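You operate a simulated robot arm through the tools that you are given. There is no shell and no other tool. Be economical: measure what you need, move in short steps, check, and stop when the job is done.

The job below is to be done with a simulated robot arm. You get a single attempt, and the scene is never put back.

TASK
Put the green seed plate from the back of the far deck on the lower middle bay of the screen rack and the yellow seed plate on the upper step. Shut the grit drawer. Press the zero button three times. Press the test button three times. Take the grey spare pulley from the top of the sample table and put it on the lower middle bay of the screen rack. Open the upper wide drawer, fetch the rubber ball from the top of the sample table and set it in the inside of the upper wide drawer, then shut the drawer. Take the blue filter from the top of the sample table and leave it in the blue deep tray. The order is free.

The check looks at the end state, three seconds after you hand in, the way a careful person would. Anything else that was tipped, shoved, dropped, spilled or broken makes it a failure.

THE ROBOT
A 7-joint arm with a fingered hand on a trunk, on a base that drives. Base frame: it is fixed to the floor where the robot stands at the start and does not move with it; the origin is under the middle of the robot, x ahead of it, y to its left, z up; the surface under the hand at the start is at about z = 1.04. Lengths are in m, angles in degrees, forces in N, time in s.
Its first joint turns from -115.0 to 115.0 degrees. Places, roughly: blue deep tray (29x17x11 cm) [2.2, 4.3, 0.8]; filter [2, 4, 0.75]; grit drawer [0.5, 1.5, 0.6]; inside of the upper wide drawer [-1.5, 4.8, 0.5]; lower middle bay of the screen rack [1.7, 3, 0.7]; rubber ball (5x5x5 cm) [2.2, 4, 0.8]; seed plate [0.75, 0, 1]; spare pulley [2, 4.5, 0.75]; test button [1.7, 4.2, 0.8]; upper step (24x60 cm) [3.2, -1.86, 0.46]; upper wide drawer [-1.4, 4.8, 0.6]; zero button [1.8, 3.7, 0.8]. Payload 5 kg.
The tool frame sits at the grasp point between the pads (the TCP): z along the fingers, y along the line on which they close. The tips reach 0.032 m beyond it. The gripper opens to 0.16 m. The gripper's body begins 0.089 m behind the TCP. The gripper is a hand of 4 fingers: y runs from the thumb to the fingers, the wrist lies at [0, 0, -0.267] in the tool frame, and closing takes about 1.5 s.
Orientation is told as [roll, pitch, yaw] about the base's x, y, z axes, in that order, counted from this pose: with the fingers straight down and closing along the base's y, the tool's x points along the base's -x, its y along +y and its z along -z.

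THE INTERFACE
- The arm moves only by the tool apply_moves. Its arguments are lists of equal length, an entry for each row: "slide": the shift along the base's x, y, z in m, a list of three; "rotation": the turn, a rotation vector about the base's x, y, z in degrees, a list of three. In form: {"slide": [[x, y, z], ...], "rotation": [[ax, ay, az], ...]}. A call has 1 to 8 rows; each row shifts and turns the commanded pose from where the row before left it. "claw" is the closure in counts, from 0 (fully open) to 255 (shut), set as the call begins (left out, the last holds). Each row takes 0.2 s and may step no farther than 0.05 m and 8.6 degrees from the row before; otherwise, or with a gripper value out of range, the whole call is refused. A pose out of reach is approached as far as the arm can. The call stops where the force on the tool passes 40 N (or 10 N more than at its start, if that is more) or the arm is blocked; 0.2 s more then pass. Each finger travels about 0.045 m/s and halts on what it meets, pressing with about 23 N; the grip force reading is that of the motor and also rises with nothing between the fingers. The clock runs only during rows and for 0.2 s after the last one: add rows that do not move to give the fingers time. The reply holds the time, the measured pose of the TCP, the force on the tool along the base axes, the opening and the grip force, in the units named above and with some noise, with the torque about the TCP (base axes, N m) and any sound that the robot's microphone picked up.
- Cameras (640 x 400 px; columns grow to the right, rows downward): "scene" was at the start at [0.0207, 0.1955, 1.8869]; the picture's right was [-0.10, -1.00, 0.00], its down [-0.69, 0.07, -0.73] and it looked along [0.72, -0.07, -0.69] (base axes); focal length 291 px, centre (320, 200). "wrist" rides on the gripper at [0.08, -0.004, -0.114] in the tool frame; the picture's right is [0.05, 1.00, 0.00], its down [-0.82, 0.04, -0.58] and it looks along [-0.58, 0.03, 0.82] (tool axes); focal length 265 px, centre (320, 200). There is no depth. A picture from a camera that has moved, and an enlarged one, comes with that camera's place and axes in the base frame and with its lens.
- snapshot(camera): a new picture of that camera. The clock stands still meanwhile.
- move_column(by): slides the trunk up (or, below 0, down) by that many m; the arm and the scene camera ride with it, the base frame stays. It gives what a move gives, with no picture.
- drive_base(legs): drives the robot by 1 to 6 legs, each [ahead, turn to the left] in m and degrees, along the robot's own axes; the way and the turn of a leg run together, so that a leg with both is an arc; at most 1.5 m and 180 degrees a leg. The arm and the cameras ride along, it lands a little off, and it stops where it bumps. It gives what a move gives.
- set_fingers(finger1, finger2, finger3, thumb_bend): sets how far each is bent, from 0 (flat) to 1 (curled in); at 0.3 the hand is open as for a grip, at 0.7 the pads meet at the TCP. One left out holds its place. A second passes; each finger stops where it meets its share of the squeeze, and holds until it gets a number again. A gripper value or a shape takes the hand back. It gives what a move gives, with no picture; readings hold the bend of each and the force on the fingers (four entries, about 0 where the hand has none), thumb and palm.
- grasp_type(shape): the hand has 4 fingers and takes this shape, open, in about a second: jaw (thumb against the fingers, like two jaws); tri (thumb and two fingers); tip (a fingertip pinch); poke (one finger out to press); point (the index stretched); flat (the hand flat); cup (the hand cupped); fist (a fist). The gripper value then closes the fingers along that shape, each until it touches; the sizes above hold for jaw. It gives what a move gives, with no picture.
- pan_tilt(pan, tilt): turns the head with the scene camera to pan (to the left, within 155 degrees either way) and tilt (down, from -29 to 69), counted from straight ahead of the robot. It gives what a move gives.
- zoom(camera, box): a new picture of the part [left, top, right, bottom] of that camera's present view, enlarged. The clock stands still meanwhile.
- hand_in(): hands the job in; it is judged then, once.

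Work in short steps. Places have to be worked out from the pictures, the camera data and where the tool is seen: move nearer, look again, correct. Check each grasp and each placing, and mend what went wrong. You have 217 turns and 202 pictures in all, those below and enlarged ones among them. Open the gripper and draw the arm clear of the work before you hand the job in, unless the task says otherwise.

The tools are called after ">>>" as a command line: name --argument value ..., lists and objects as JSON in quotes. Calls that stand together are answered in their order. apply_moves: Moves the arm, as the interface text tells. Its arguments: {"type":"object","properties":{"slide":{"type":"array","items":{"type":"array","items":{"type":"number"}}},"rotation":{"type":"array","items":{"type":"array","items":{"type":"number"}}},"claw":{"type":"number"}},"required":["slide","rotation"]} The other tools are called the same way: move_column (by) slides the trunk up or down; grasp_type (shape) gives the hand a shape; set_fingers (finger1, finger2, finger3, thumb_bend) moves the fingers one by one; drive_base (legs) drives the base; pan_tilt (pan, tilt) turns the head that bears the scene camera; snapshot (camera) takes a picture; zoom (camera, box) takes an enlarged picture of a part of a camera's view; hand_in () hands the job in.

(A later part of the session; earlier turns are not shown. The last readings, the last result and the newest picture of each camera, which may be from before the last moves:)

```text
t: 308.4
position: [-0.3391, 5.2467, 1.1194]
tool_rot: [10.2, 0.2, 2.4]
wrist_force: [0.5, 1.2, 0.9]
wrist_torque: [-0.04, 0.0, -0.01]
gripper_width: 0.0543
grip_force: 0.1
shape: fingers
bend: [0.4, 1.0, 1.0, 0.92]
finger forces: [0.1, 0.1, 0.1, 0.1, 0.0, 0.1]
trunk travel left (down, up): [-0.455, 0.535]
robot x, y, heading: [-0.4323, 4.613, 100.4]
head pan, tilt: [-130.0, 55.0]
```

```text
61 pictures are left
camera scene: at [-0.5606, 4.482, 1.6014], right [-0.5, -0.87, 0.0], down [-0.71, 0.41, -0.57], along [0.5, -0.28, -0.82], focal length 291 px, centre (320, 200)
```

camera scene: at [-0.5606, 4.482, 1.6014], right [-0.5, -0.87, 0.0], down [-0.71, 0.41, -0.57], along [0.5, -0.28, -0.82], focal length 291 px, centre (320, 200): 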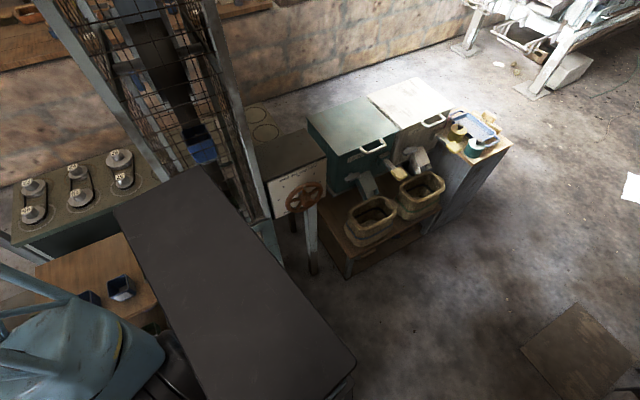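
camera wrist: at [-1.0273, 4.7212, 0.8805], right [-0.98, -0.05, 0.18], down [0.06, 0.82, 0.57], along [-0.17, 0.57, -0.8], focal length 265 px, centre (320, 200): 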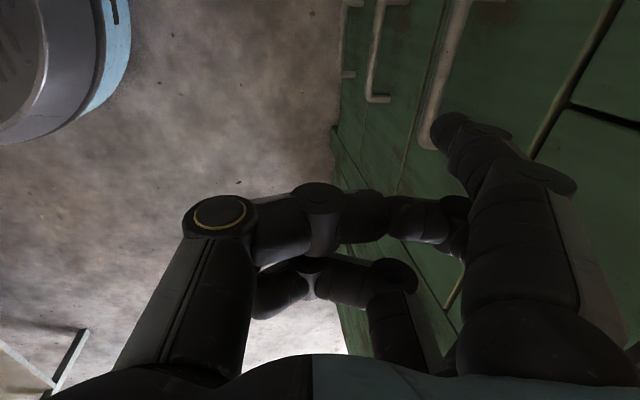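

No visible displacement; the base touched the mill's stand. I'll move away: retract the arm, go forward, swing left, forward, back to heading 90 and reverse to the station.

>>> apply_moves --slide '[[0, -0.04, 0.02], [0, -0.04, 0.02], [-0.01, -0.04, 0.02], [-0.01, -0.04, 0]]' --rotation '[[0, 0, 0], [0, 0, 0], [0, 0, 0], [0, 0, 0]]'

>>> drive_base --legs '[[0.12, 0], [0, 65], [0.22, 0], [0, -75], [-0.45, 0]]'

>>> pan_tilt --pan 30 --tilt 45

>>> snapshot --camera "scene"

```text
t: 309.6
position: [-0.5605, 5.078, 1.1738]
tool_rot: [9.8, 0.8, 30.1]
wrist_force: [1.4, 0.0, 0.0]
wrist_torque: [-0.01, 0.03, 0.01]
gripper_width: 0.0544
grip_force: 0.1
shape: fingers
bend: [0.4, 1.0, 1.0, 0.92]
finger forces: [0.0, 0.0, 0.0, 0.0, 0.0, 0.1]
trunk travel left (down, up): [-0.455, 0.535]
robot x, y, heading: [-0.4308, 4.6149, 100.2]
head pan, tilt: [-130.0, 55.0]
stopped in row 4: the arm was blocked; the commanded pose is now the measured one
```

```text
t: 320.8
position: [-0.707, 4.8203, 1.1764]
tool_rot: [9.7, 0.8, 18.9]
wrist_force: [0.0, 0.3, -0.5]
wrist_torque: [-0.01, -0.01, 0.01]
gripper_width: 0.0544
grip_force: 0.0
shape: fingers
bend: [0.4, 1.0, 1.0, 0.92]
finger forces: [0.0, 0.0, 0.0, 0.0, 0.0, 0.1]
trunk travel left (down, up): [-0.455, 0.535]
robot x, y, heading: [-0.6719, 4.3416, 89.2]
head pan, tilt: [-130.0, 55.0]
```

```text
t: 323.2
position: [-0.7059, 4.8221, 1.1755]
tool_rot: [9.7, 0.8, 18.9]
wrist_force: [-0.4, -0.5, 0.2]
wrist_torque: [0.02, 0.01, 0.03]
gripper_width: 0.0545
grip_force: 0.1
shape: fingers
bend: [0.4, 1.0, 1.0, 0.92]
finger forces: [0.0, 0.0, 0.1, 0.1, 0.1, 0.0]
trunk travel left (down, up): [-0.455, 0.535]
robot x, y, heading: [-0.669, 4.3424, 89.2]
head pan, tilt: [30.0, 45.0]
```

```text
60 pictures are left
camera scene: at [-0.9166, 4.3555, 1.6148], right [0.87, 0.49, 0.0], down [0.34, -0.62, -0.71], along [-0.34, 0.62, -0.71], focal length 291 px, centre (320, 200)
```

scene: 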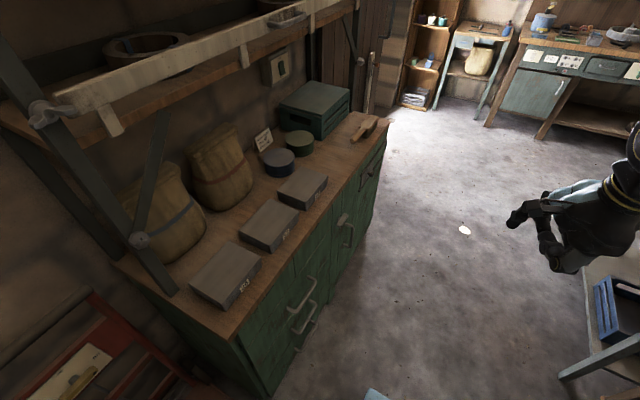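

Good station now: (-0.67, 4.34), heading 89°. Rotate the hand to yaw 90 and move out in front of the cabinet.

>>> apply_moves --slide '[[-0.02, 0, 0], [-0.03, 0, 0], [-0.035, 0, 0], [-0.035, -0.005, 0], [-0.035, -0.005, 0], [-0.035, -0.005, 0], [-0.035, -0.005, 0], [-0.035, -0.005, 0]]' --rotation '[[0, 0, 8], [0, 0, 8], [0, 0, 8], [0, 0, 8], [0, 0, 8], [0, 0, 8], [0, 0, 8], [0, 0, 8]]'

>>> move_column --by -0.4

>>> snapshot --camera "wrist"

```text
t: 325.1
position: [-0.9687, 4.7964, 1.1749]
tool_rot: [9.7, 0.8, 83.1]
wrist_force: [-0.2, 0.6, -1.6]
wrist_torque: [0.01, -0.03, 0.0]
gripper_width: 0.0543
grip_force: 0.1
shape: fingers
bend: [0.4, 1.0, 1.0, 0.92]
finger forces: [0.0, 0.0, 0.0, 0.0, 0.1, 0.0]
trunk travel left (down, up): [-0.455, 0.535]
robot x, y, heading: [-0.671, 4.3406, 89.0]
head pan, tilt: [30.0, 45.0]
```

```text
t: 328.9
position: [-0.9671, 4.7964, 0.7742]
tool_rot: [9.7, 0.8, 82.9]
wrist_force: [0.0, -0.3, -0.3]
wrist_torque: [0.0, -0.02, 0.02]
gripper_width: 0.0543
grip_force: 0.0
shape: fingers
bend: [0.4, 1.0, 1.0, 0.92]
finger forces: [0.1, 0.0, 0.1, 0.0, 0.0, 0.0]
trunk travel left (down, up): [-0.055, 0.935]
robot x, y, heading: [-0.6687, 4.3415, 88.8]
head pan, tilt: [30.0, 45.0]
```

```text
59 pictures are left
camera wrist: at [-0.954, 4.7153, 0.8869], right [-0.98, 0.07, 0.17], down [0.16, 0.81, 0.56], along [-0.1, 0.58, -0.81], focal length 265 px, centre (320, 200)
```

wrist: 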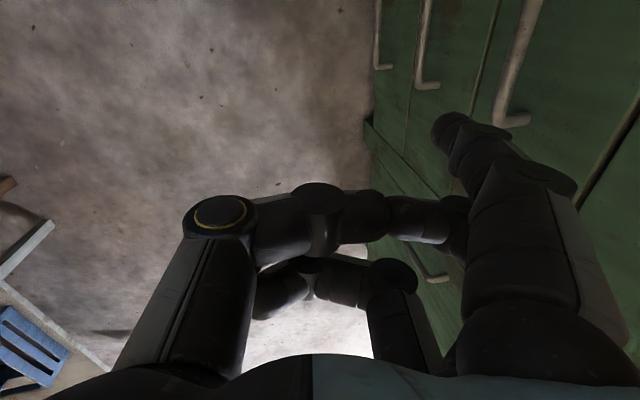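

Handle end appears where expected. Move in with the tip above the gap.

>>> apply_moves --slide '[[-0.04, -0.003, -0.012], [-0.045, -0.003, -0.012], [-0.045, -0.003, -0.012], [-0.04, -0.002, -0.012]]' --rotation '[[0, 0, 1.7], [0, 0, 1.7], [0, 0, 1.7], [0, 0, 1.7]]'

>>> snapshot --camera "wrist"

>>> pan_tilt --pan 20 --tilt 45

>>> snapshot --camera "scene"

```text
t: 329.9
position: [-1.1397, 4.787, 0.7273]
tool_rot: [9.8, 0.6, 89.7]
wrist_force: [0.1, 0.4, 0.6]
wrist_torque: [0.03, 0.04, 0.03]
gripper_width: 0.0544
grip_force: 0.0
shape: fingers
bend: [0.4, 1.0, 1.0, 0.92]
finger forces: [0.0, 0.0, 0.0, 0.1, 0.1, 0.0]
trunk travel left (down, up): [-0.055, 0.935]
robot x, y, heading: [-0.6739, 4.3378, 88.9]
head pan, tilt: [30.0, 45.0]
```

```text
58 pictures are left
camera wrist: at [-1.1155, 4.7072, 0.8392], right [-0.98, -0.05, 0.17], down [0.06, 0.82, 0.57], along [-0.17, 0.57, -0.81], focal length 265 px, centre (320, 200)
```

wrist: 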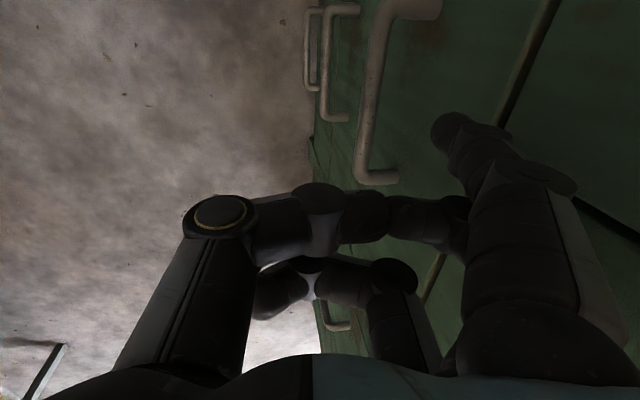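

```text
t: 330.6
position: [-1.1372, 4.7871, 0.7268]
tool_rot: [9.7, 0.8, 89.7]
wrist_force: [0.1, -0.7, 0.4]
wrist_torque: [-0.02, -0.03, 0.03]
gripper_width: 0.0543
grip_force: 0.0
shape: fingers
bend: [0.4, 1.0, 1.0, 0.92]
finger forces: [0.1, 0.0, 0.0, 0.0, 0.0, 0.1]
trunk travel left (down, up): [-0.055, 0.935]
robot x, y, heading: [-0.6746, 4.3413, 89.1]
head pan, tilt: [20.0, 45.0]
```

```text
57 pictures are left
camera scene: at [-0.9039, 4.3613, 1.2147], right [0.94, 0.33, 0.0], down [0.23, -0.67, -0.71], along [-0.23, 0.67, -0.71], focal length 291 px, centre (320, 200)
```

scene: 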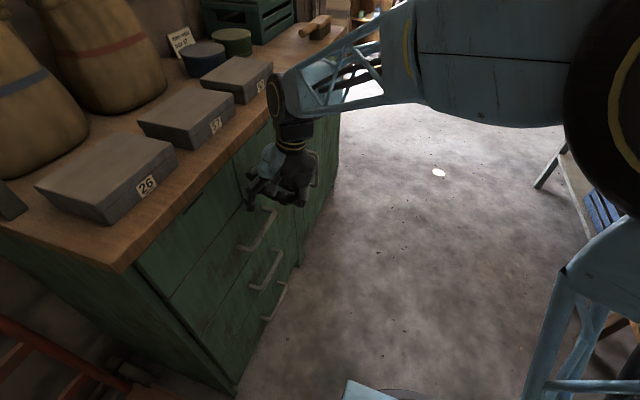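

Bar at x=-1.198, face at x≈-1.233. Shift 6 mm in and descend behind the bar.

>>> apply_moves --slide '[[-0.006, 0, -0.01], [0, 0, -0.025], [0, 0, -0.02], [0, 0, -0.015], [0, 0, -0.012]]' --rotation '[[0, 0, 0], [0, 0, 0], [0, 0, 0], [0, 0, 0], [0, 0, 0]]'

>>> snapshot --camera "wrist"

```text
t: 331.8
position: [-1.1424, 4.7867, 0.6444]
tool_rot: [9.8, 0.8, 89.7]
wrist_force: [-0.2, 0.2, -0.1]
wrist_torque: [-0.01, 0.01, -0.03]
gripper_width: 0.0542
grip_force: 0.2
shape: fingers
bend: [0.4, 1.0, 1.0, 0.92]
finger forces: [0.0, 0.1, 0.0, 0.1, 0.0, 0.1]
trunk travel left (down, up): [-0.055, 0.935]
robot x, y, heading: [-0.6713, 4.341, 89.4]
head pan, tilt: [20.0, 45.0]
```

```text
56 pictures are left
camera wrist: at [-1.1208, 4.706, 0.7569], right [-0.98, -0.04, 0.17], down [0.06, 0.82, 0.57], along [-0.16, 0.57, -0.81], focal length 265 px, centre (320, 200)
```

wrist: 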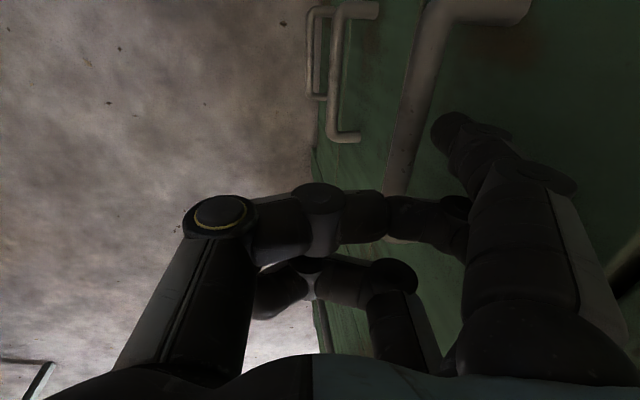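

The finger is behind the bar without contact. Lower 1 cm more and pull toward +x.

>>> apply_moves --slide '[[0, 0, -0.01], [0.015, 0, 0], [0.015, 0, 0], [0.02, 0, 0]]' --rotation '[[0, 0, 0], [0, 0, 0], [0, 0, 0], [0, 0, 0]]'

>>> apply_moves --slide '[[0.025, 0, 0], [0.025, 0, 0], [0.025, 0, 0]]' --rotation '[[0, 0, 0], [0, 0, 0], [0, 0, 0]]'

>>> snapshot --camera "scene"

```text
t: 332.8
position: [-1.0939, 4.7854, 0.6353]
tool_rot: [9.7, 0.8, 89.8]
wrist_force: [0.3, 0.9, -1.4]
wrist_torque: [-0.01, 0.02, -0.02]
gripper_width: 0.0545
grip_force: 0.0
shape: fingers
bend: [0.4, 1.0, 1.0, 0.92]
finger forces: [0.0, 0.1, 0.1, 0.1, 0.0, 0.0]
trunk travel left (down, up): [-0.055, 0.935]
robot x, y, heading: [-0.6685, 4.3416, 89.3]
head pan, tilt: [20.0, 45.0]
```

```text
t: 333.6
position: [-1.0168, 4.7866, 0.6343]
tool_rot: [9.7, 0.8, 89.8]
wrist_force: [0.3, -0.2, -0.4]
wrist_torque: [0.03, -0.02, 0.0]
gripper_width: 0.0546
grip_force: 0.1
shape: fingers
bend: [0.4, 1.0, 1.0, 0.92]
finger forces: [0.0, 0.1, 0.1, 0.1, 0.0, 0.1]
trunk travel left (down, up): [-0.055, 0.935]
robot x, y, heading: [-0.6725, 4.3435, 88.9]
head pan, tilt: [20.0, 45.0]
```

```text
55 pictures are left
camera scene: at [-0.9041, 4.3614, 1.2147], right [0.94, 0.33, 0.0], down [0.23, -0.67, -0.71], along [-0.23, 0.67, -0.71], focal length 291 px, centre (320, 200)
```

scene: 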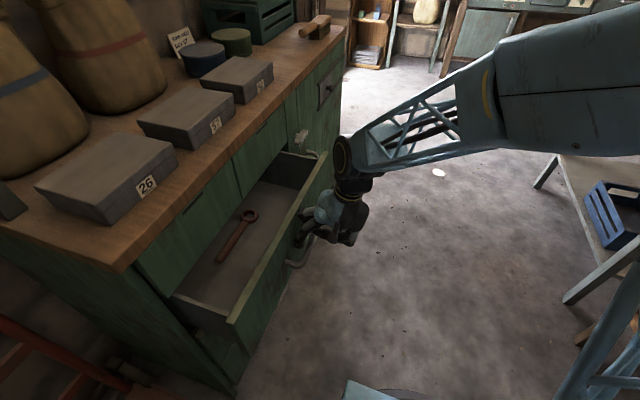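

The drawer is opening. Pull 10 cm more.

>>> apply_moves --slide '[[0.025, 0, 0], [0.025, 0, 0], [0.025, 0, 0], [0.025, 0, 0]]' --rotation '[[0, 0, 0], [0, 0, 0], [0, 0, 0], [0, 0, 0]]'

>>> snapshot --camera "scene"

```text
t: 334.6
position: [-0.9175, 4.7848, 0.6343]
tool_rot: [9.7, 0.9, 89.7]
wrist_force: [-0.3, 0.2, -0.7]
wrist_torque: [-0.04, 0.0, 0.0]
gripper_width: 0.0545
grip_force: 0.0
shape: fingers
bend: [0.4, 1.0, 1.0, 0.92]
finger forces: [0.0, 0.0, 0.0, 0.0, 0.0, 0.0]
trunk travel left (down, up): [-0.055, 0.935]
robot x, y, heading: [-0.6722, 4.3418, 88.8]
head pan, tilt: [20.0, 45.0]
```

```text
54 pictures are left
camera scene: at [-0.904, 4.3614, 1.2147], right [0.94, 0.33, 0.0], down [0.23, -0.67, -0.71], along [-0.23, 0.67, -0.71], focal length 291 px, centre (320, 200)
```

scene: 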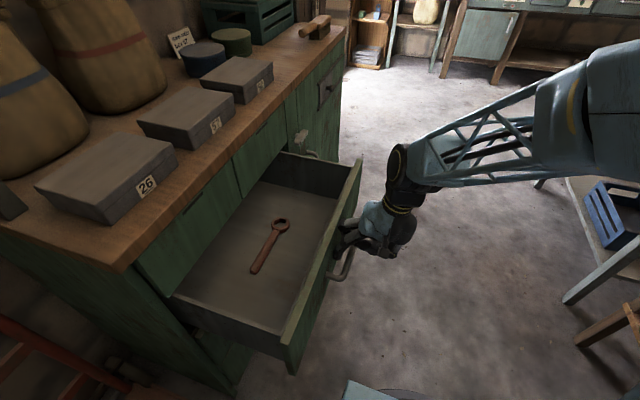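

Drawer is open ~24 cm. Unhook upward, raise, and drive back to the table for the ball.

>>> apply_moves --slide '[[-0.006, 0, 0], [0, 0, 0.03], [0, 0, 0.04], [0, 0, 0.04], [0.02, 0, 0.03], [0.03, 0, 0.02]]' --rotation '[[0, 0, 0], [0, 0, 0], [0, 0, 0], [0, 0, 0], [0, -5, 0], [0, -4.7, 0]]'

>>> move_column --by 0.4

>>> grasp_type --shape "jaw"

>>> drive_base --legs '[[-1.2, 0], [-0.43, 0], [0, -89], [1.5, 0]]'

```text
t: 336.0
position: [-0.8743, 4.7863, 0.7943]
tool_rot: [-0.2, 0.7, 89.6]
wrist_force: [0.5, 1.2, 0.1]
wrist_torque: [-0.05, -0.01, -0.01]
gripper_width: 0.0542
grip_force: 0.0
shape: fingers
bend: [0.4, 1.0, 1.0, 0.93]
finger forces: [0.0, 0.1, 0.0, 0.1, 0.1, 0.0]
trunk travel left (down, up): [-0.055, 0.935]
robot x, y, heading: [-0.6697, 4.3464, 89.1]
head pan, tilt: [20.0, 45.0]
```

```text
t: 339.8
position: [-0.8756, 4.7856, 1.1935]
tool_rot: [0.0, 0.7, 89.5]
wrist_force: [-0.1, -0.5, 0.1]
wrist_torque: [0.04, 0.02, 0.0]
gripper_width: 0.0545
grip_force: 0.1
shape: fingers
bend: [0.4, 1.0, 1.0, 0.93]
finger forces: [0.0, 0.1, 0.0, 0.1, 0.1, 0.1]
trunk travel left (down, up): [-0.455, 0.535]
robot x, y, heading: [-0.6699, 4.3406, 89.0]
head pan, tilt: [20.0, 45.0]
```

```text
t: 340.7
position: [-0.8745, 4.7865, 1.193]
tool_rot: [-0.1, 0.7, 89.6]
wrist_force: [-0.4, -0.5, 0.8]
wrist_torque: [-0.01, 0.01, -0.02]
gripper_width: 0.1486
grip_force: 0.0
shape: jaw
bend: [0.43, 0.43, 0.43, 0.14]
finger forces: [0.0, 0.0, 0.1, 0.0, 0.0, 0.1]
trunk travel left (down, up): [-0.455, 0.535]
robot x, y, heading: [-0.6778, 4.3397, 89.0]
head pan, tilt: [20.0, 45.0]
```

```text
t: 360.0
position: [1.245, 2.9682, 1.1938]
tool_rot: [0.0, 0.7, 1.6]
wrist_force: [0.4, -0.4, 0.2]
wrist_torque: [-0.02, -0.03, 0.0]
gripper_width: 0.1599
grip_force: 0.1
shape: jaw
bend: [0.3, 0.3, 0.3, 0.3]
finger forces: [0.0, 0.1, 0.0, 0.0, 0.1, 0.0]
trunk travel left (down, up): [-0.455, 0.535]
robot x, y, heading: [0.8109, 2.7483, 1.1]
head pan, tilt: [20.0, 45.0]
```

At (0.81, 2.75). Continue to the table station.

>>> drive_base --legs '[[0.1, 0], [0, 89], [1.25, 0], [0, -89], [0.26, 0]]'

>>> pan_tilt --pan 0 --tilt 40

>>> snapshot --camera "scene"

```text
t: 376.5
position: [1.6096, 4.2388, 1.1934]
tool_rot: [0.0, 0.7, 1.8]
wrist_force: [-0.2, 0.1, 0.2]
wrist_torque: [-0.03, 0.0, 0.0]
gripper_width: 0.1597
grip_force: 0.0
shape: jaw
bend: [0.3, 0.3, 0.3, 0.3]
finger forces: [0.0, 0.0, 0.0, 0.0, 0.1, 0.0]
trunk travel left (down, up): [-0.455, 0.535]
robot x, y, heading: [1.1742, 4.018, 1.2]
head pan, tilt: [20.0, 45.0]
```

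```text
t: 377.4
position: [1.6082, 4.2399, 1.1937]
tool_rot: [0.0, 0.7, 1.8]
wrist_force: [0.8, 0.6, 0.1]
wrist_torque: [0.02, 0.0, -0.01]
gripper_width: 0.1599
grip_force: 0.1
shape: jaw
bend: [0.3, 0.3, 0.3, 0.3]
finger forces: [0.0, 0.1, 0.0, 0.1, 0.1, 0.0]
trunk travel left (down, up): [-0.455, 0.535]
robot x, y, heading: [1.1729, 4.0211, 1.0]
head pan, tilt: [0.0, 40.0]
```

```text
53 pictures are left
camera scene: at [1.1914, 4.2224, 1.622], right [0.02, -1.0, 0.0], down [-0.64, -0.02, -0.77], along [0.77, 0.02, -0.64], focal length 291 px, centre (320, 200)
```

scene: 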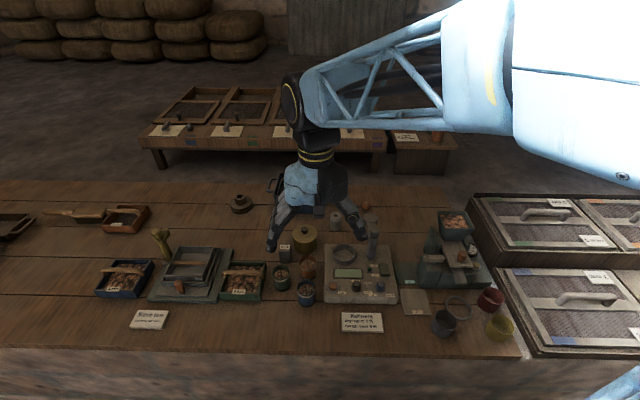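

Station reached. Lower the trunk and move over the ball with a 12° forward tilt.

>>> move_column --by -0.2

>>> apply_moves --slide '[[0.045, -0.017, 0], [0.045, -0.017, 0], [0.045, -0.017, 0], [0.045, -0.017, 0], [0.045, -0.017, 0], [0.045, -0.017, 0], [0.045, -0.017, 0], [0.045, -0.017, 0]]' --rotation '[[0, -3, 0], [0, -3, 0], [0, -3, 0], [0, -3, 0], [0, 0, 0], [0, 0, 0], [0, 0, 0], [0, 0, 0]]'

>>> apply_moves --slide '[[0.045, -0.017, 0], [0.045, -0.017, 0], [0.045, -0.017, 0], [0.045, -0.017, 0]]' --rotation '[[0, 0, 0], [0, 0, 0], [0, 0, 0], [0, 0, 0]]'

>>> snapshot --camera "wrist"

```text
t: 379.5
position: [1.6082, 4.2399, 0.994]
tool_rot: [0.0, 0.7, 1.8]
wrist_force: [-0.7, 0.2, -0.4]
wrist_torque: [-0.03, 0.0, 0.0]
gripper_width: 0.16
grip_force: 0.2
shape: jaw
bend: [0.3, 0.3, 0.3, 0.3]
finger forces: [0.0, 0.1, 0.0, 0.0, 0.0, 0.0]
trunk travel left (down, up): [-0.255, 0.735]
robot x, y, heading: [1.1707, 4.0208, 1.4]
head pan, tilt: [0.0, 40.0]
```

```text
t: 381.3
position: [1.9698, 4.1031, 0.9945]
tool_rot: [-0.3, -11.3, 1.8]
wrist_force: [0.3, 0.7, 0.9]
wrist_torque: [0.01, -0.02, 0.01]
gripper_width: 0.16
grip_force: 0.2
shape: jaw
bend: [0.3, 0.3, 0.3, 0.3]
finger forces: [0.0, 0.0, 0.1, 0.0, 0.0, 0.0]
trunk travel left (down, up): [-0.255, 0.735]
robot x, y, heading: [1.1689, 4.0182, 1.3]
head pan, tilt: [0.0, 40.0]
```

```text
t: 382.3
position: [2.1491, 4.0337, 0.9936]
tool_rot: [-0.3, -11.3, 1.8]
wrist_force: [-0.2, -0.1, 0.7]
wrist_torque: [0.03, 0.0, 0.0]
gripper_width: 0.1601
grip_force: 0.0
shape: jaw
bend: [0.3, 0.3, 0.3, 0.3]
finger forces: [0.0, 0.0, 0.0, 0.0, 0.0, 0.0]
trunk travel left (down, up): [-0.255, 0.735]
robot x, y, heading: [1.1692, 4.0173, 1.2]
head pan, tilt: [0.0, 40.0]
```

```text
52 pictures are left
camera wrist: at [2.0491, 4.0268, 1.0906], right [-0.08, 1.0, -0.02], down [0.69, 0.07, 0.72], along [0.72, 0.05, -0.69], focal length 265 px, centre (320, 200)
```

wrist: 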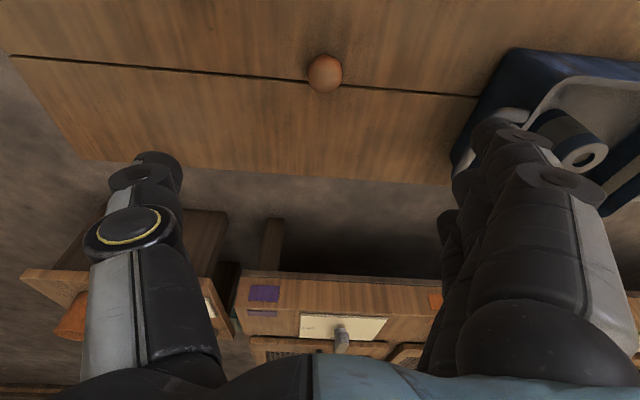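

Ball at (2.167, 4.036). Descend and close.

>>> apply_moves --slide '[[0.003, 0.001, -0.045], [0.003, 0.001, -0.045], [0.003, 0, -0.045], [0.003, 0, -0.045], [0.002, 0, -0.019]]' --rotation '[[0, 0, 0], [0, 0, 0], [0, 0, 0], [0, 0, 0], [0, 0, 0]]'

>>> apply_moves --slide '[[0, 0, 0], [0, 0, 0], [0, 0, 0], [0, 0, 0], [0, 0, 0], [0, 0, 0], [0, 0, 0], [0, 0, 0]]' --rotation '[[0, 0, 0], [0, 0, 0], [0, 0, 0], [0, 0, 0], [0, 0, 0], [0, 0, 0], [0, 0, 0], [0, 0, 0]]' --claw 255

>>> apply_moves --slide '[[0, 0, 0], [0, 0, 0], [0, 0, 0]]' --rotation '[[0, 0, 0], [0, 0, 0], [0, 0, 0]]'

>>> snapshot --camera "wrist"

```text
t: 383.5
position: [2.1632, 4.0364, 0.7946]
tool_rot: [-0.3, -11.2, 1.8]
wrist_force: [0.8, 0.6, 0.2]
wrist_torque: [-0.02, 0.0, -0.02]
gripper_width: 0.1599
grip_force: 0.1
shape: jaw
bend: [0.3, 0.3, 0.3, 0.3]
finger forces: [0.0, 0.0, 0.0, 0.1, 0.0, 0.0]
trunk travel left (down, up): [-0.255, 0.735]
robot x, y, heading: [1.1702, 4.0175, 1.4]
head pan, tilt: [0.0, 40.0]
```

```text
t: 385.3
position: [2.1635, 4.0365, 0.7953]
tool_rot: [-0.4, -11.3, 1.9]
wrist_force: [0.1, -0.1, 0.5]
wrist_torque: [-0.01, -0.04, -0.01]
gripper_width: 0.0251
grip_force: 0.1
shape: jaw
bend: [0.7, 0.73, 0.71, 0.7]
finger forces: [0.0, 0.4, 0.8, 0.0, 1.2, 0.1]
trunk travel left (down, up): [-0.255, 0.735]
robot x, y, heading: [1.1735, 4.0181, 1.1]
head pan, tilt: [0.0, 40.0]
```

```text
t: 386.1
position: [2.1634, 4.0366, 0.7952]
tool_rot: [-0.4, -11.3, 1.8]
wrist_force: [-0.5, 0.0, -0.2]
wrist_torque: [-0.01, 0.01, -0.02]
gripper_width: 0.0197
grip_force: 22.9
shape: jaw
bend: [0.68, 0.73, 0.71, 0.7]
finger forces: [0.1, 8.4, 7.2, 0.0, 18.7, 0.0]
trunk travel left (down, up): [-0.255, 0.735]
robot x, y, heading: [1.1722, 4.0168, 1.2]
head pan, tilt: [0.0, 40.0]
```

```text
51 pictures are left
camera wrist: at [2.0622, 4.0293, 0.8908], right [-0.08, 1.0, -0.02], down [0.69, 0.07, 0.73], along [0.72, 0.05, -0.69], focal length 265 px, centre (320, 200)
```

wrist: 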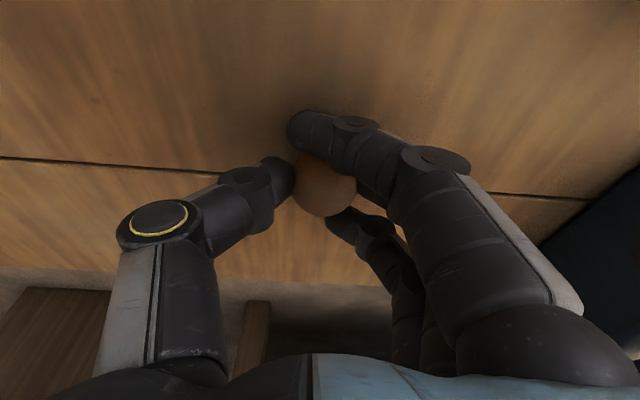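

Ball is held. Lift and retract.

>>> apply_moves --slide '[[0, 0, 0.04], [0, 0, 0.045], [0, 0, 0.045], [0, 0, 0.045], [-0.045, 0.01, 0.015], [-0.045, 0.01, 0.01], [-0.048, 0.01, 0], [-0.048, 0.01, 0]]' --rotation '[[0, 0, 0], [0, 0, 0], [0, 0, 0], [0, 0, 0], [0, 3, 0], [0, 3, 0], [0, 3, 0], [0, 2.3, 0]]'

>>> apply_moves --slide '[[-0.048, 0.01, 0], [-0.048, 0.01, 0], [-0.048, 0.01, 0], [-0.048, 0.01, 0], [-0.048, 0.01, 0], [-0.048, 0.01, 0], [-0.048, 0.01, 0], [-0.04, 0.01, 0]]' --rotation '[[0, 0, 0], [0, 0, 0], [0, 0, 0], [0, 0, 0], [0, 0, 0], [0, 0, 0], [0, 0, 0], [0, 0, 0]]'

>>> move_column --by 0.2

>>> drive_base --legs '[[-0.27, 0], [0, -91], [1.28, 0], [0, -89]]'

```text
t: 387.9
position: [1.9762, 4.0789, 0.9938]
tool_rot: [0.0, 0.1, 1.9]
wrist_force: [0.2, 0.6, -0.3]
wrist_torque: [0.01, 0.0, 0.01]
gripper_width: 0.0195
grip_force: 23.4
shape: jaw
bend: [0.68, 0.73, 0.71, 0.7]
finger forces: [0.0, 8.9, 8.3, 0.0, 18.7, 0.0]
trunk travel left (down, up): [-0.255, 0.735]
robot x, y, heading: [1.1713, 4.0227, 1.5]
head pan, tilt: [0.0, 40.0]
```

```text
t: 389.7
position: [1.6016, 4.1561, 0.9951]
tool_rot: [0.0, 0.1, 1.7]
wrist_force: [0.3, -0.5, -0.9]
wrist_torque: [0.02, 0.03, -0.02]
gripper_width: 0.0195
grip_force: 23.1
shape: jaw
bend: [0.68, 0.73, 0.71, 0.7]
finger forces: [0.1, 9.1, 8.8, 0.1, 18.6, 0.0]
trunk travel left (down, up): [-0.255, 0.735]
robot x, y, heading: [1.1729, 4.0176, 1.3]
head pan, tilt: [0.0, 40.0]
```

```text
t: 391.9
position: [1.6004, 4.1572, 1.1947]
tool_rot: [0.0, 0.0, 1.8]
wrist_force: [-0.1, -1.1, -0.1]
wrist_torque: [0.0, 0.0, 0.01]
gripper_width: 0.0194
grip_force: 23.1
shape: jaw
bend: [0.68, 0.73, 0.71, 0.7]
finger forces: [0.0, 9.1, 9.0, 0.0, 18.6, 0.0]
trunk travel left (down, up): [-0.455, 0.535]
robot x, y, heading: [1.169, 4.0221, 1.3]
head pan, tilt: [0.0, 40.0]
```

```text
t: 407.9
position: [0.4885, 2.5935, 1.195]
tool_rot: [0.0, 0.0, -177.8]
wrist_force: [-0.5, -0.2, -0.4]
wrist_torque: [0.0, 0.05, -0.01]
gripper_width: 0.0191
grip_force: 22.8
shape: jaw
bend: [0.68, 0.73, 0.71, 0.71]
finger forces: [0.0, 8.9, 9.1, 0.0, 18.2, 0.0]
trunk travel left (down, up): [-0.455, 0.535]
robot x, y, heading: [0.9167, 2.7344, -178.2]
head pan, tilt: [0.0, 40.0]
```

Ball still held. Continue west and north to the drawer.

>>> drive_base --legs '[[1.5, 0], [0.08, 0], [0, -92], [1.4, 0], [0.25, 0]]'

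>>> pan_tilt --pan 20 --tilt 45

>>> snapshot --camera "scene"

```text
t: 428.1
position: [-0.8152, 4.7475, 1.1934]
tool_rot: [-0.1, 0.0, 90.8]
wrist_force: [-1.0, 0.0, -0.1]
wrist_torque: [0.0, 0.03, 0.0]
gripper_width: 0.0192
grip_force: 23.3
shape: jaw
bend: [0.68, 0.73, 0.71, 0.71]
finger forces: [0.1, 9.0, 9.2, 0.1, 18.1, 0.0]
trunk travel left (down, up): [-0.455, 0.535]
robot x, y, heading: [-0.6833, 4.3152, 90.5]
head pan, tilt: [0.0, 40.0]
```

```text
t: 428.9
position: [-0.8156, 4.7467, 1.193]
tool_rot: [0.0, 0.1, 90.8]
wrist_force: [-0.3, 0.7, 0.0]
wrist_torque: [0.0, 0.02, 0.0]
gripper_width: 0.0191
grip_force: 22.8
shape: jaw
bend: [0.68, 0.73, 0.71, 0.71]
finger forces: [0.0, 8.9, 9.3, 0.0, 18.1, 0.0]
trunk travel left (down, up): [-0.455, 0.535]
robot x, y, heading: [-0.6863, 4.3135, 90.2]
head pan, tilt: [20.0, 45.0]
```

```text
50 pictures are left
camera scene: at [-0.9184, 4.3303, 1.6148], right [0.94, 0.35, 0.0], down [0.24, -0.66, -0.71], along [-0.24, 0.66, -0.71], focal length 291 px, centre (320, 200)
```

scene: 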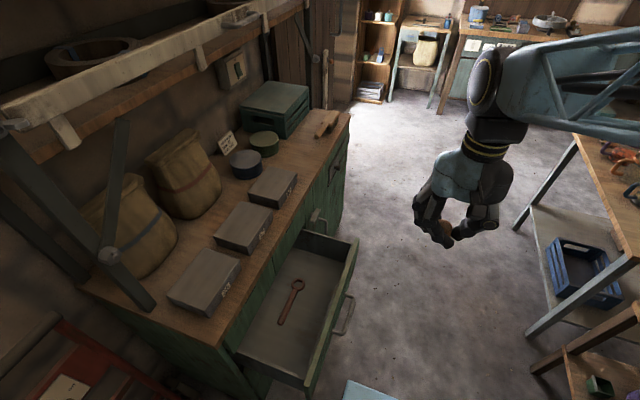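

Drawer still open. Rotate the hand so it closes along the drawer's width and move above the free space at (-1.09, 4.77).

>>> apply_moves --slide '[[-0.034, 0.003, 0], [-0.034, 0.003, 0], [-0.034, 0.003, 0], [-0.034, 0.003, 0], [-0.034, 0.003, 0], [-0.034, 0.003, 0], [-0.034, 0.003, 0], [-0.036, 0.003, 0]]' --rotation '[[0, 0, 8.5], [0, 0, 8.5], [0, 0, 8.5], [0, 0, 8.5], [0, 0, 8.5], [0, 0, 8.5], [0, 0, 8.5], [0, 0, 8.5]]'

>>> move_column --by -0.4

>>> snapshot --camera "scene"

>>> snapshot --camera "wrist"

```text
t: 430.7
position: [-1.089, 4.771, 1.1942]
tool_rot: [0.0, 0.0, 158.9]
wrist_force: [0.2, -0.5, -0.3]
wrist_torque: [0.0, -0.01, -0.01]
gripper_width: 0.0189
grip_force: 22.2
shape: jaw
bend: [0.68, 0.73, 0.71, 0.71]
finger forces: [0.0, 8.9, 9.6, 0.0, 18.2, 0.0]
trunk travel left (down, up): [-0.455, 0.535]
robot x, y, heading: [-0.6897, 4.3136, 90.4]
head pan, tilt: [20.0, 45.0]
```

```text
t: 434.5
position: [-1.0889, 4.77, 0.7931]
tool_rot: [0.0, 0.1, 158.8]
wrist_force: [-0.5, -0.2, -0.2]
wrist_torque: [-0.01, 0.0, -0.02]
gripper_width: 0.019
grip_force: 23.2
shape: jaw
bend: [0.68, 0.73, 0.71, 0.71]
finger forces: [0.0, 8.9, 9.6, 0.2, 18.2, 0.0]
trunk travel left (down, up): [-0.055, 0.935]
robot x, y, heading: [-0.6852, 4.3152, 90.1]
head pan, tilt: [20.0, 45.0]
```

```text
49 pictures are left
camera scene: at [-0.9186, 4.3302, 1.2147], right [0.94, 0.35, 0.0], down [0.25, -0.66, -0.71], along [-0.24, 0.66, -0.71], focal length 291 px, centre (320, 200)
```

scene: 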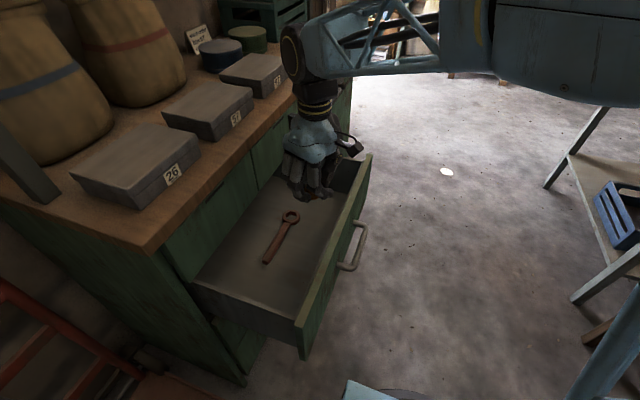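

```text
48 pictures are left
camera wrist: at [-1.0129, 4.745, 0.9069], right [-0.31, -0.95, 0.0], down [-0.78, 0.26, 0.58], along [-0.55, 0.18, -0.82], focal length 265 px, centre (320, 200)
```

wrist: 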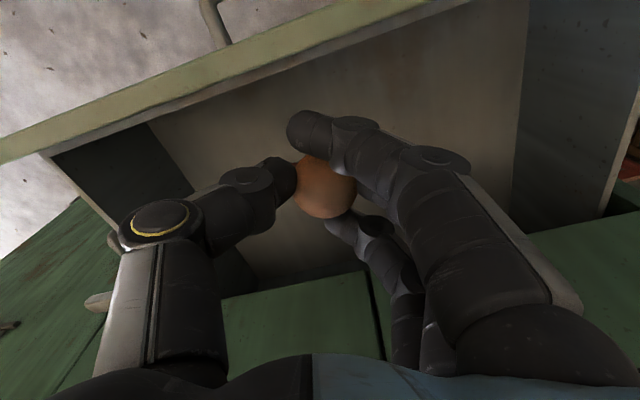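

Ball is over the drawer interior. Descend carefully.

>>> apply_moves --slide '[[-0.003, 0, -0.035], [-0.003, 0, -0.035], [0, 0, -0.035], [0, 0, -0.03], [0, 0, -0.008]]' --rotation '[[0, 0, 0], [0, 0, 0], [0, 0, 0], [0, 0, 0], [0, 0, 0]]'

>>> zoom --camera "scene" --box '[180, 90, 400, 290]'

```text
t: 435.7
position: [-1.0948, 4.7709, 0.6504]
tool_rot: [0.0, 0.2, 158.8]
wrist_force: [0.4, 0.1, -0.1]
wrist_torque: [0.01, 0.01, 0.06]
gripper_width: 0.0188
grip_force: 23.0
shape: jaw
bend: [0.68, 0.73, 0.71, 0.71]
finger forces: [0.1, 9.2, 10.1, 0.0, 18.0, 0.0]
trunk travel left (down, up): [-0.055, 0.935]
robot x, y, heading: [-0.6829, 4.3138, 90.1]
head pan, tilt: [20.0, 45.0]
```

```text
2.00 times, centred on (290, 190) of scene
camera zoom: at [-0.9186, 4.3302, 1.2147], right [0.94, 0.35, 0.0], down [0.25, -0.66, -0.71], along [-0.24, 0.66, -0.71], focal length 582 px, centre (380, 220)
```

zoom: 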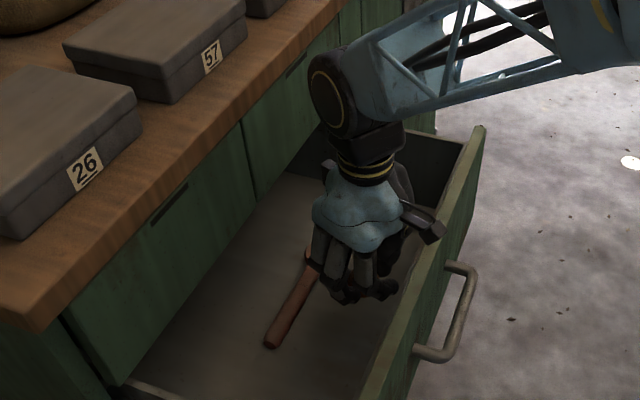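

Still room. Shift 2 cm inward and lower 2.5 cm more, then release.

>>> apply_moves --slide '[[-0.02, 0, 0], [0, 0, -0.01], [0, 0, -0.008], [0, 0, -0.006]]' --rotation '[[0, 0, 0], [0, 0, 0], [0, 0, 0], [0, 0, 0]]'

>>> apply_moves --slide '[[0, 0, 0], [0, 0, 0], [0, 0, 0], [0, 0, 0], [0, 0, 0]]' --rotation '[[0, 0, 0], [0, 0, 0], [0, 0, 0], [0, 0, 0], [0, 0, 0]]' --claw 130

>>> apply_moves --slide '[[0, 0, 0.03], [0, 0, 0.04], [0, 0, 0.045], [0.01, 0, 0.045], [0.04, 0, 0.02], [0.04, 0, 0]]' --rotation '[[0, 0, 0], [0, 0, 0], [0, 0, 0], [0, 0, 0], [0, 0, 0], [0, 0, 0]]'

>>> snapshot --camera "scene"

```text
t: 436.7
position: [-1.1147, 4.7694, 0.6255]
tool_rot: [0.1, 0.0, 158.7]
wrist_force: [-0.5, 0.8, -0.6]
wrist_torque: [0.02, 0.02, 0.02]
gripper_width: 0.0191
grip_force: 23.0
shape: jaw
bend: [0.68, 0.73, 0.71, 0.71]
finger forces: [0.0, 9.2, 10.2, 0.1, 18.2, 0.0]
trunk travel left (down, up): [-0.055, 0.935]
robot x, y, heading: [-0.6842, 4.3188, 90.1]
head pan, tilt: [20.0, 45.0]
```

```text
t: 437.9
position: [-1.1158, 4.7706, 0.6263]
tool_rot: [0.1, 0.2, 158.9]
wrist_force: [0.1, 0.5, 0.3]
wrist_torque: [0.01, -0.01, 0.0]
gripper_width: 0.0775
grip_force: 0.1
shape: jaw
bend: [0.72, 0.73, 0.73, 0.7]
finger forces: [0.0, 0.1, 0.0, 0.0, 0.0, 0.0]
trunk travel left (down, up): [-0.055, 0.935]
robot x, y, heading: [-0.6845, 4.3133, 90.3]
head pan, tilt: [20.0, 45.0]
```

```text
t: 439.3
position: [-1.0245, 4.7712, 0.8064]
tool_rot: [-0.1, 0.2, 158.8]
wrist_force: [-0.4, -1.4, -0.3]
wrist_torque: [0.0, -0.04, -0.04]
gripper_width: 0.0777
grip_force: 0.0
shape: jaw
bend: [0.72, 0.73, 0.73, 0.7]
finger forces: [0.1, 0.0, 0.0, 0.0, 0.0, 0.0]
trunk travel left (down, up): [-0.055, 0.935]
robot x, y, heading: [-0.6858, 4.3125, 90.1]
head pan, tilt: [20.0, 45.0]
```

```text
46 pictures are left
camera scene: at [-0.9189, 4.3303, 1.2147], right [0.94, 0.35, 0.0], down [0.25, -0.66, -0.71], along [-0.24, 0.66, -0.71], focal length 291 px, centre (320, 200)
```

scene: 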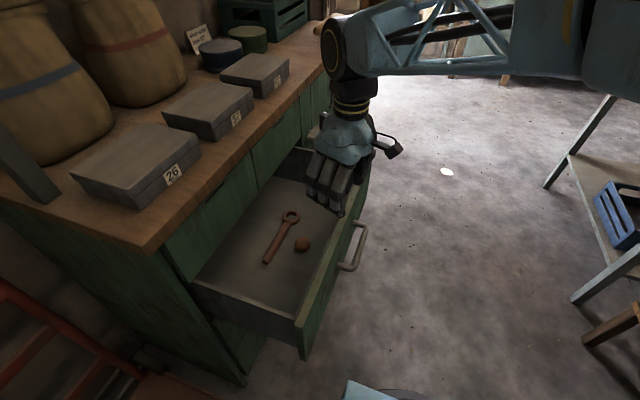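

The ball rests in the drawer beside the wrench. Now move in front of the drawer, make a closed hand, and push it shut.

>>> apply_moves --slide '[[0.045, -0.002, 0], [0.045, -0.002, 0], [0.045, -0.002, 0], [0.03, 0, 0], [0, 0, -0.04], [0, 0, -0.045], [0, 0, -0.045], [0, 0, -0.035]]' --rotation '[[0, 3, 0], [0, 3, 0], [0, 3, 0], [0, 1, 0], [0, 0, 0], [0, 0, 0], [0, 0, 0], [0, 0, 0]]' --claw 255

>>> snapshot --camera "scene"

```text
t: 441.1
position: [-0.8603, 4.7634, 0.6419]
tool_rot: [3.6, -9.3, 158.5]
wrist_force: [0.7, 0.1, 0.5]
wrist_torque: [0.03, 0.02, 0.03]
gripper_width: 0.0002
grip_force: 23.2
shape: jaw
bend: [0.68, 0.63, 0.68, 0.66]
finger forces: [0.0, 0.0, 0.0, 0.0, 0.0, 0.0]
trunk travel left (down, up): [-0.055, 0.935]
robot x, y, heading: [-0.687, 4.3138, 90.4]
head pan, tilt: [20.0, 45.0]
```

```text
45 pictures are left
camera scene: at [-0.9184, 4.3298, 1.2148], right [0.94, 0.35, 0.0], down [0.25, -0.66, -0.71], along [-0.24, 0.66, -0.71], focal length 291 px, centre (320, 200)
```

scene: 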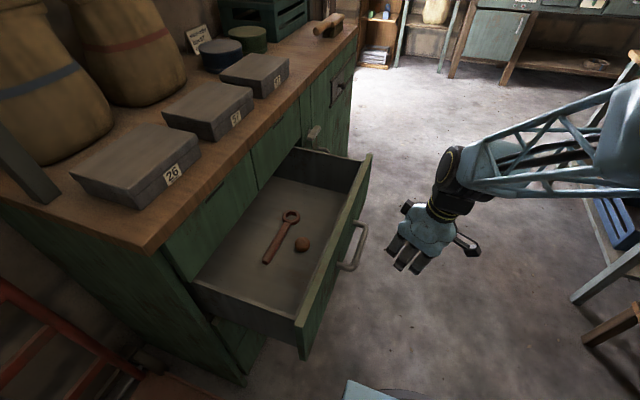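

Push slowly.

>>> apply_moves --slide '[[-0.03, 0, 0], [-0.03, 0, 0], [-0.03, 0, 0], [-0.03, 0, 0], [-0.03, 0, 0], [-0.03, 0, 0], [-0.03, 0, 0], [-0.03, 0, 0]]' --rotation '[[0, 0, 0], [0, 0, 0], [0, 0, 0], [0, 0, 0], [0, 0, 0], [0, 0, 0], [0, 0, 0], [0, 0, 0]]'

>>> apply_moves --slide '[[-0.02, 0, 0], [-0.015, 0, 0], [-0.01, 0, 0], [-0.01, 0, 0]]' --rotation '[[0, 0, 0], [0, 0, 0], [0, 0, 0], [0, 0, 0]]'

>>> snapshot --camera "scene"

```text
t: 442.9
position: [-1.1012, 4.7659, 0.6411]
tool_rot: [3.6, -9.3, 158.5]
wrist_force: [-0.3, 0.1, 1.4]
wrist_torque: [-0.01, 0.01, 0.01]
gripper_width: 0.0
grip_force: 22.6
shape: jaw
bend: [0.68, 0.63, 0.68, 0.66]
finger forces: [0.1, 0.1, 0.1, 0.0, 0.0, 0.0]
trunk travel left (down, up): [-0.055, 0.935]
robot x, y, heading: [-0.6877, 4.3102, 90.5]
head pan, tilt: [20.0, 45.0]
```

```text
t: 443.9
position: [-1.1556, 4.7644, 0.6417]
tool_rot: [3.7, -9.3, 158.5]
wrist_force: [1.7, 0.6, 0.4]
wrist_torque: [0.03, -0.02, -0.04]
gripper_width: 0.0
grip_force: 23.3
shape: jaw
bend: [0.68, 0.63, 0.69, 0.66]
finger forces: [0.0, 0.0, 1.9, 0.1, 0.0, 0.0]
trunk travel left (down, up): [-0.055, 0.935]
robot x, y, heading: [-0.6813, 4.3194, 90.4]
head pan, tilt: [20.0, 45.0]
```

```text
44 pictures are left
camera scene: at [-0.9184, 4.3302, 1.2148], right [0.94, 0.35, 0.0], down [0.25, -0.66, -0.71], along [-0.24, 0.66, -0.71], focal length 291 px, centre (320, 200)
```

scene: 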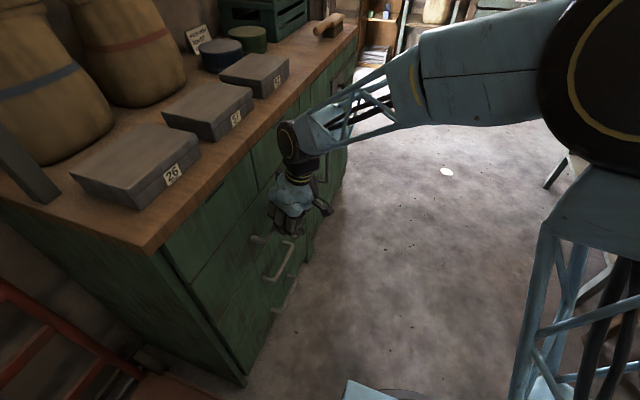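

Almost shut; push a little more to be sure.

>>> apply_moves --slide '[[-0.008, 0, 0], [-0.008, 0, 0], [-0.006, 0, 0]]' --rotation '[[0, 0, 0], [0, 0, 0], [0, 0, 0]]'

>>> apply_moves --slide '[[0.04, 0, 0], [0.045, 0, 0], [0.045, 0, 0.02], [0.045, 0, 0.03], [0.04, 0, 0.03]]' --rotation '[[0, 0, 0], [0, 0, 0], [0, 0, 0], [0, -5, 0], [0, -5, 0]]'

>>> zoom --camera "scene" --box '[120, 100, 360, 300]'

```text
t: 444.8
position: [-1.1729, 4.7657, 0.6425]
tool_rot: [3.6, -8.9, 158.4]
wrist_force: [15.4, -6.9, 21.2]
wrist_torque: [0.42, 0.19, 0.29]
gripper_width: 0.0
grip_force: 22.3
shape: jaw
bend: [0.68, 0.63, 0.73, 0.66]
finger forces: [0.0, 0.0, 16.6, 0.0, 0.0, 0.0]
trunk travel left (down, up): [-0.055, 0.935]
robot x, y, heading: [-0.6848, 4.3128, 90.2]
head pan, tilt: [20.0, 45.0]
stopped in row 3: the force on the tool passed its limit at 41 N (the readings are from after the stop); the commanded pose is now the measured one
```

```text
refused: row 4 steps farther than a row can; nothing moved
```

```text
2.00 times, centred on (240, 200) of scene
camera zoom: at [-0.917, 4.3296, 1.2153], right [0.94, 0.34, 0.0], down [0.24, -0.66, -0.71], along [-0.24, 0.66, -0.71], focal length 582 px, centre (480, 200)
```

zoom: 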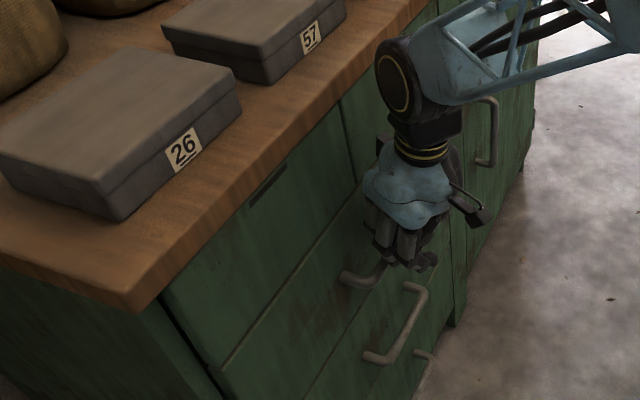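

The drawer is fully shut (firm resistance). Back away, raise, and check.

>>> apply_moves --slide '[[0.03, 0, 0], [0.045, 0, 0], [0.045, 0, 0], [0.03, 0, 0.03], [0.03, 0, 0.03], [0.03, 0, 0.03]]' --rotation '[[0, 0, 0], [0, 0, 0], [0, -3, 0], [0, -3, 0], [0, -3, 0], [0, 0, 0]]'

>>> snapshot --camera "scene"

>>> move_column --by 0.4

```text
t: 446.2
position: [-0.9653, 4.7656, 0.7307]
tool_rot: [0.3, -0.6, 158.6]
wrist_force: [0.2, 0.2, -0.2]
wrist_torque: [-0.04, -0.02, 0.01]
gripper_width: 0.0
grip_force: 22.6
shape: jaw
bend: [0.68, 0.62, 0.68, 0.67]
finger forces: [0.0, 0.0, 0.0, 0.0, 0.0, 0.1]
trunk travel left (down, up): [-0.055, 0.935]
robot x, y, heading: [-0.6868, 4.3151, 90.0]
head pan, tilt: [20.0, 45.0]
```

```text
42 pictures are left
camera scene: at [-0.9188, 4.3308, 1.2146], right [0.94, 0.35, 0.0], down [0.24, -0.66, -0.71], along [-0.24, 0.66, -0.71], focal length 291 px, centre (320, 200)
```

scene: 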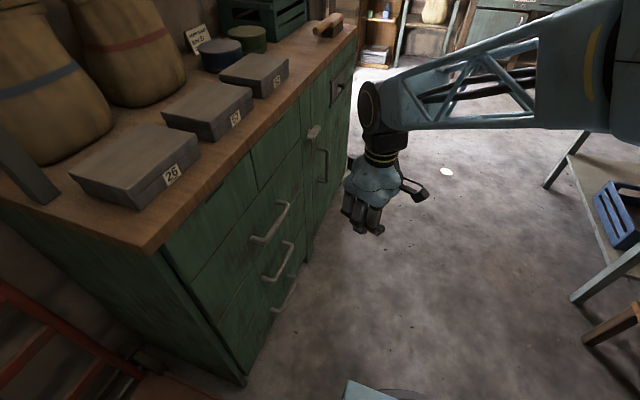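

```text
t: 450.0
position: [-0.9647, 4.7666, 1.13]
tool_rot: [0.2, -0.6, 158.7]
wrist_force: [0.2, -0.5, 0.9]
wrist_torque: [-0.02, 0.02, 0.0]
gripper_width: 0.0
grip_force: 22.8
shape: jaw
bend: [0.68, 0.62, 0.68, 0.67]
finger forces: [0.1, 0.1, 0.0, 0.1, 0.1, 0.1]
trunk travel left (down, up): [-0.455, 0.535]
robot x, y, heading: [-0.6852, 4.3146, 90.3]
head pan, tilt: [20.0, 45.0]
```

Drawer confirmed shut. Next the grit drawer: drive back and face the machine's end.

>>> drive_base --legs '[[-1.2, 0], [-0.4, 0], [0, -90], [1.05, 0], [0, -80]]'

>>> pan_tilt --pan 15 --tilt 40

>>> snapshot --camera "scene"

```text
t: 470.9
position: [0.7373, 2.3343, 1.1292]
tool_rot: [0.2, -0.6, -10.9]
wrist_force: [-0.1, -0.7, -0.1]
wrist_torque: [-0.01, -0.01, -0.01]
gripper_width: 0.0001
grip_force: 22.8
shape: jaw
bend: [0.68, 0.62, 0.68, 0.67]
finger forces: [0.0, 0.0, 0.0, 0.1, 0.0, 0.0]
trunk travel left (down, up): [-0.455, 0.535]
robot x, y, heading: [0.3825, 2.7244, -78.8]
head pan, tilt: [20.0, 45.0]
```

```text
t: 471.5
position: [0.7383, 2.3331, 1.1302]
tool_rot: [0.4, -0.6, -10.9]
wrist_force: [1.2, -0.2, 0.2]
wrist_torque: [-0.02, 0.0, 0.01]
gripper_width: 0.0001
grip_force: 23.2
shape: jaw
bend: [0.68, 0.62, 0.68, 0.67]
finger forces: [0.0, 0.0, 0.0, 0.0, 0.1, 0.0]
trunk travel left (down, up): [-0.455, 0.535]
robot x, y, heading: [0.3855, 2.7268, -79.1]
head pan, tilt: [15.0, 40.0]
```

```text
41 pictures are left
camera scene: at [0.6057, 2.7464, 1.622], right [-0.9, -0.43, 0.0], down [-0.28, 0.58, -0.77], along [0.33, -0.69, -0.64], focal length 291 px, centre (320, 200)
```

scene: 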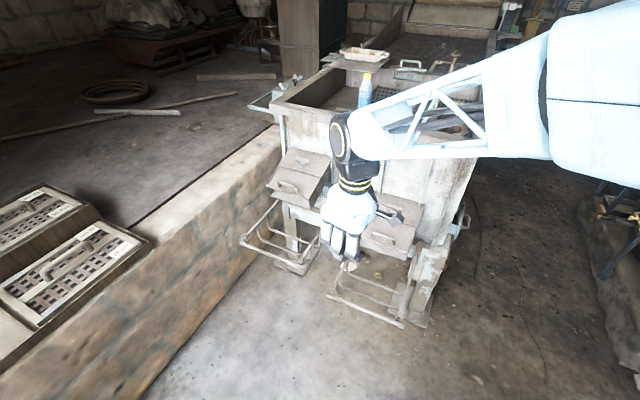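

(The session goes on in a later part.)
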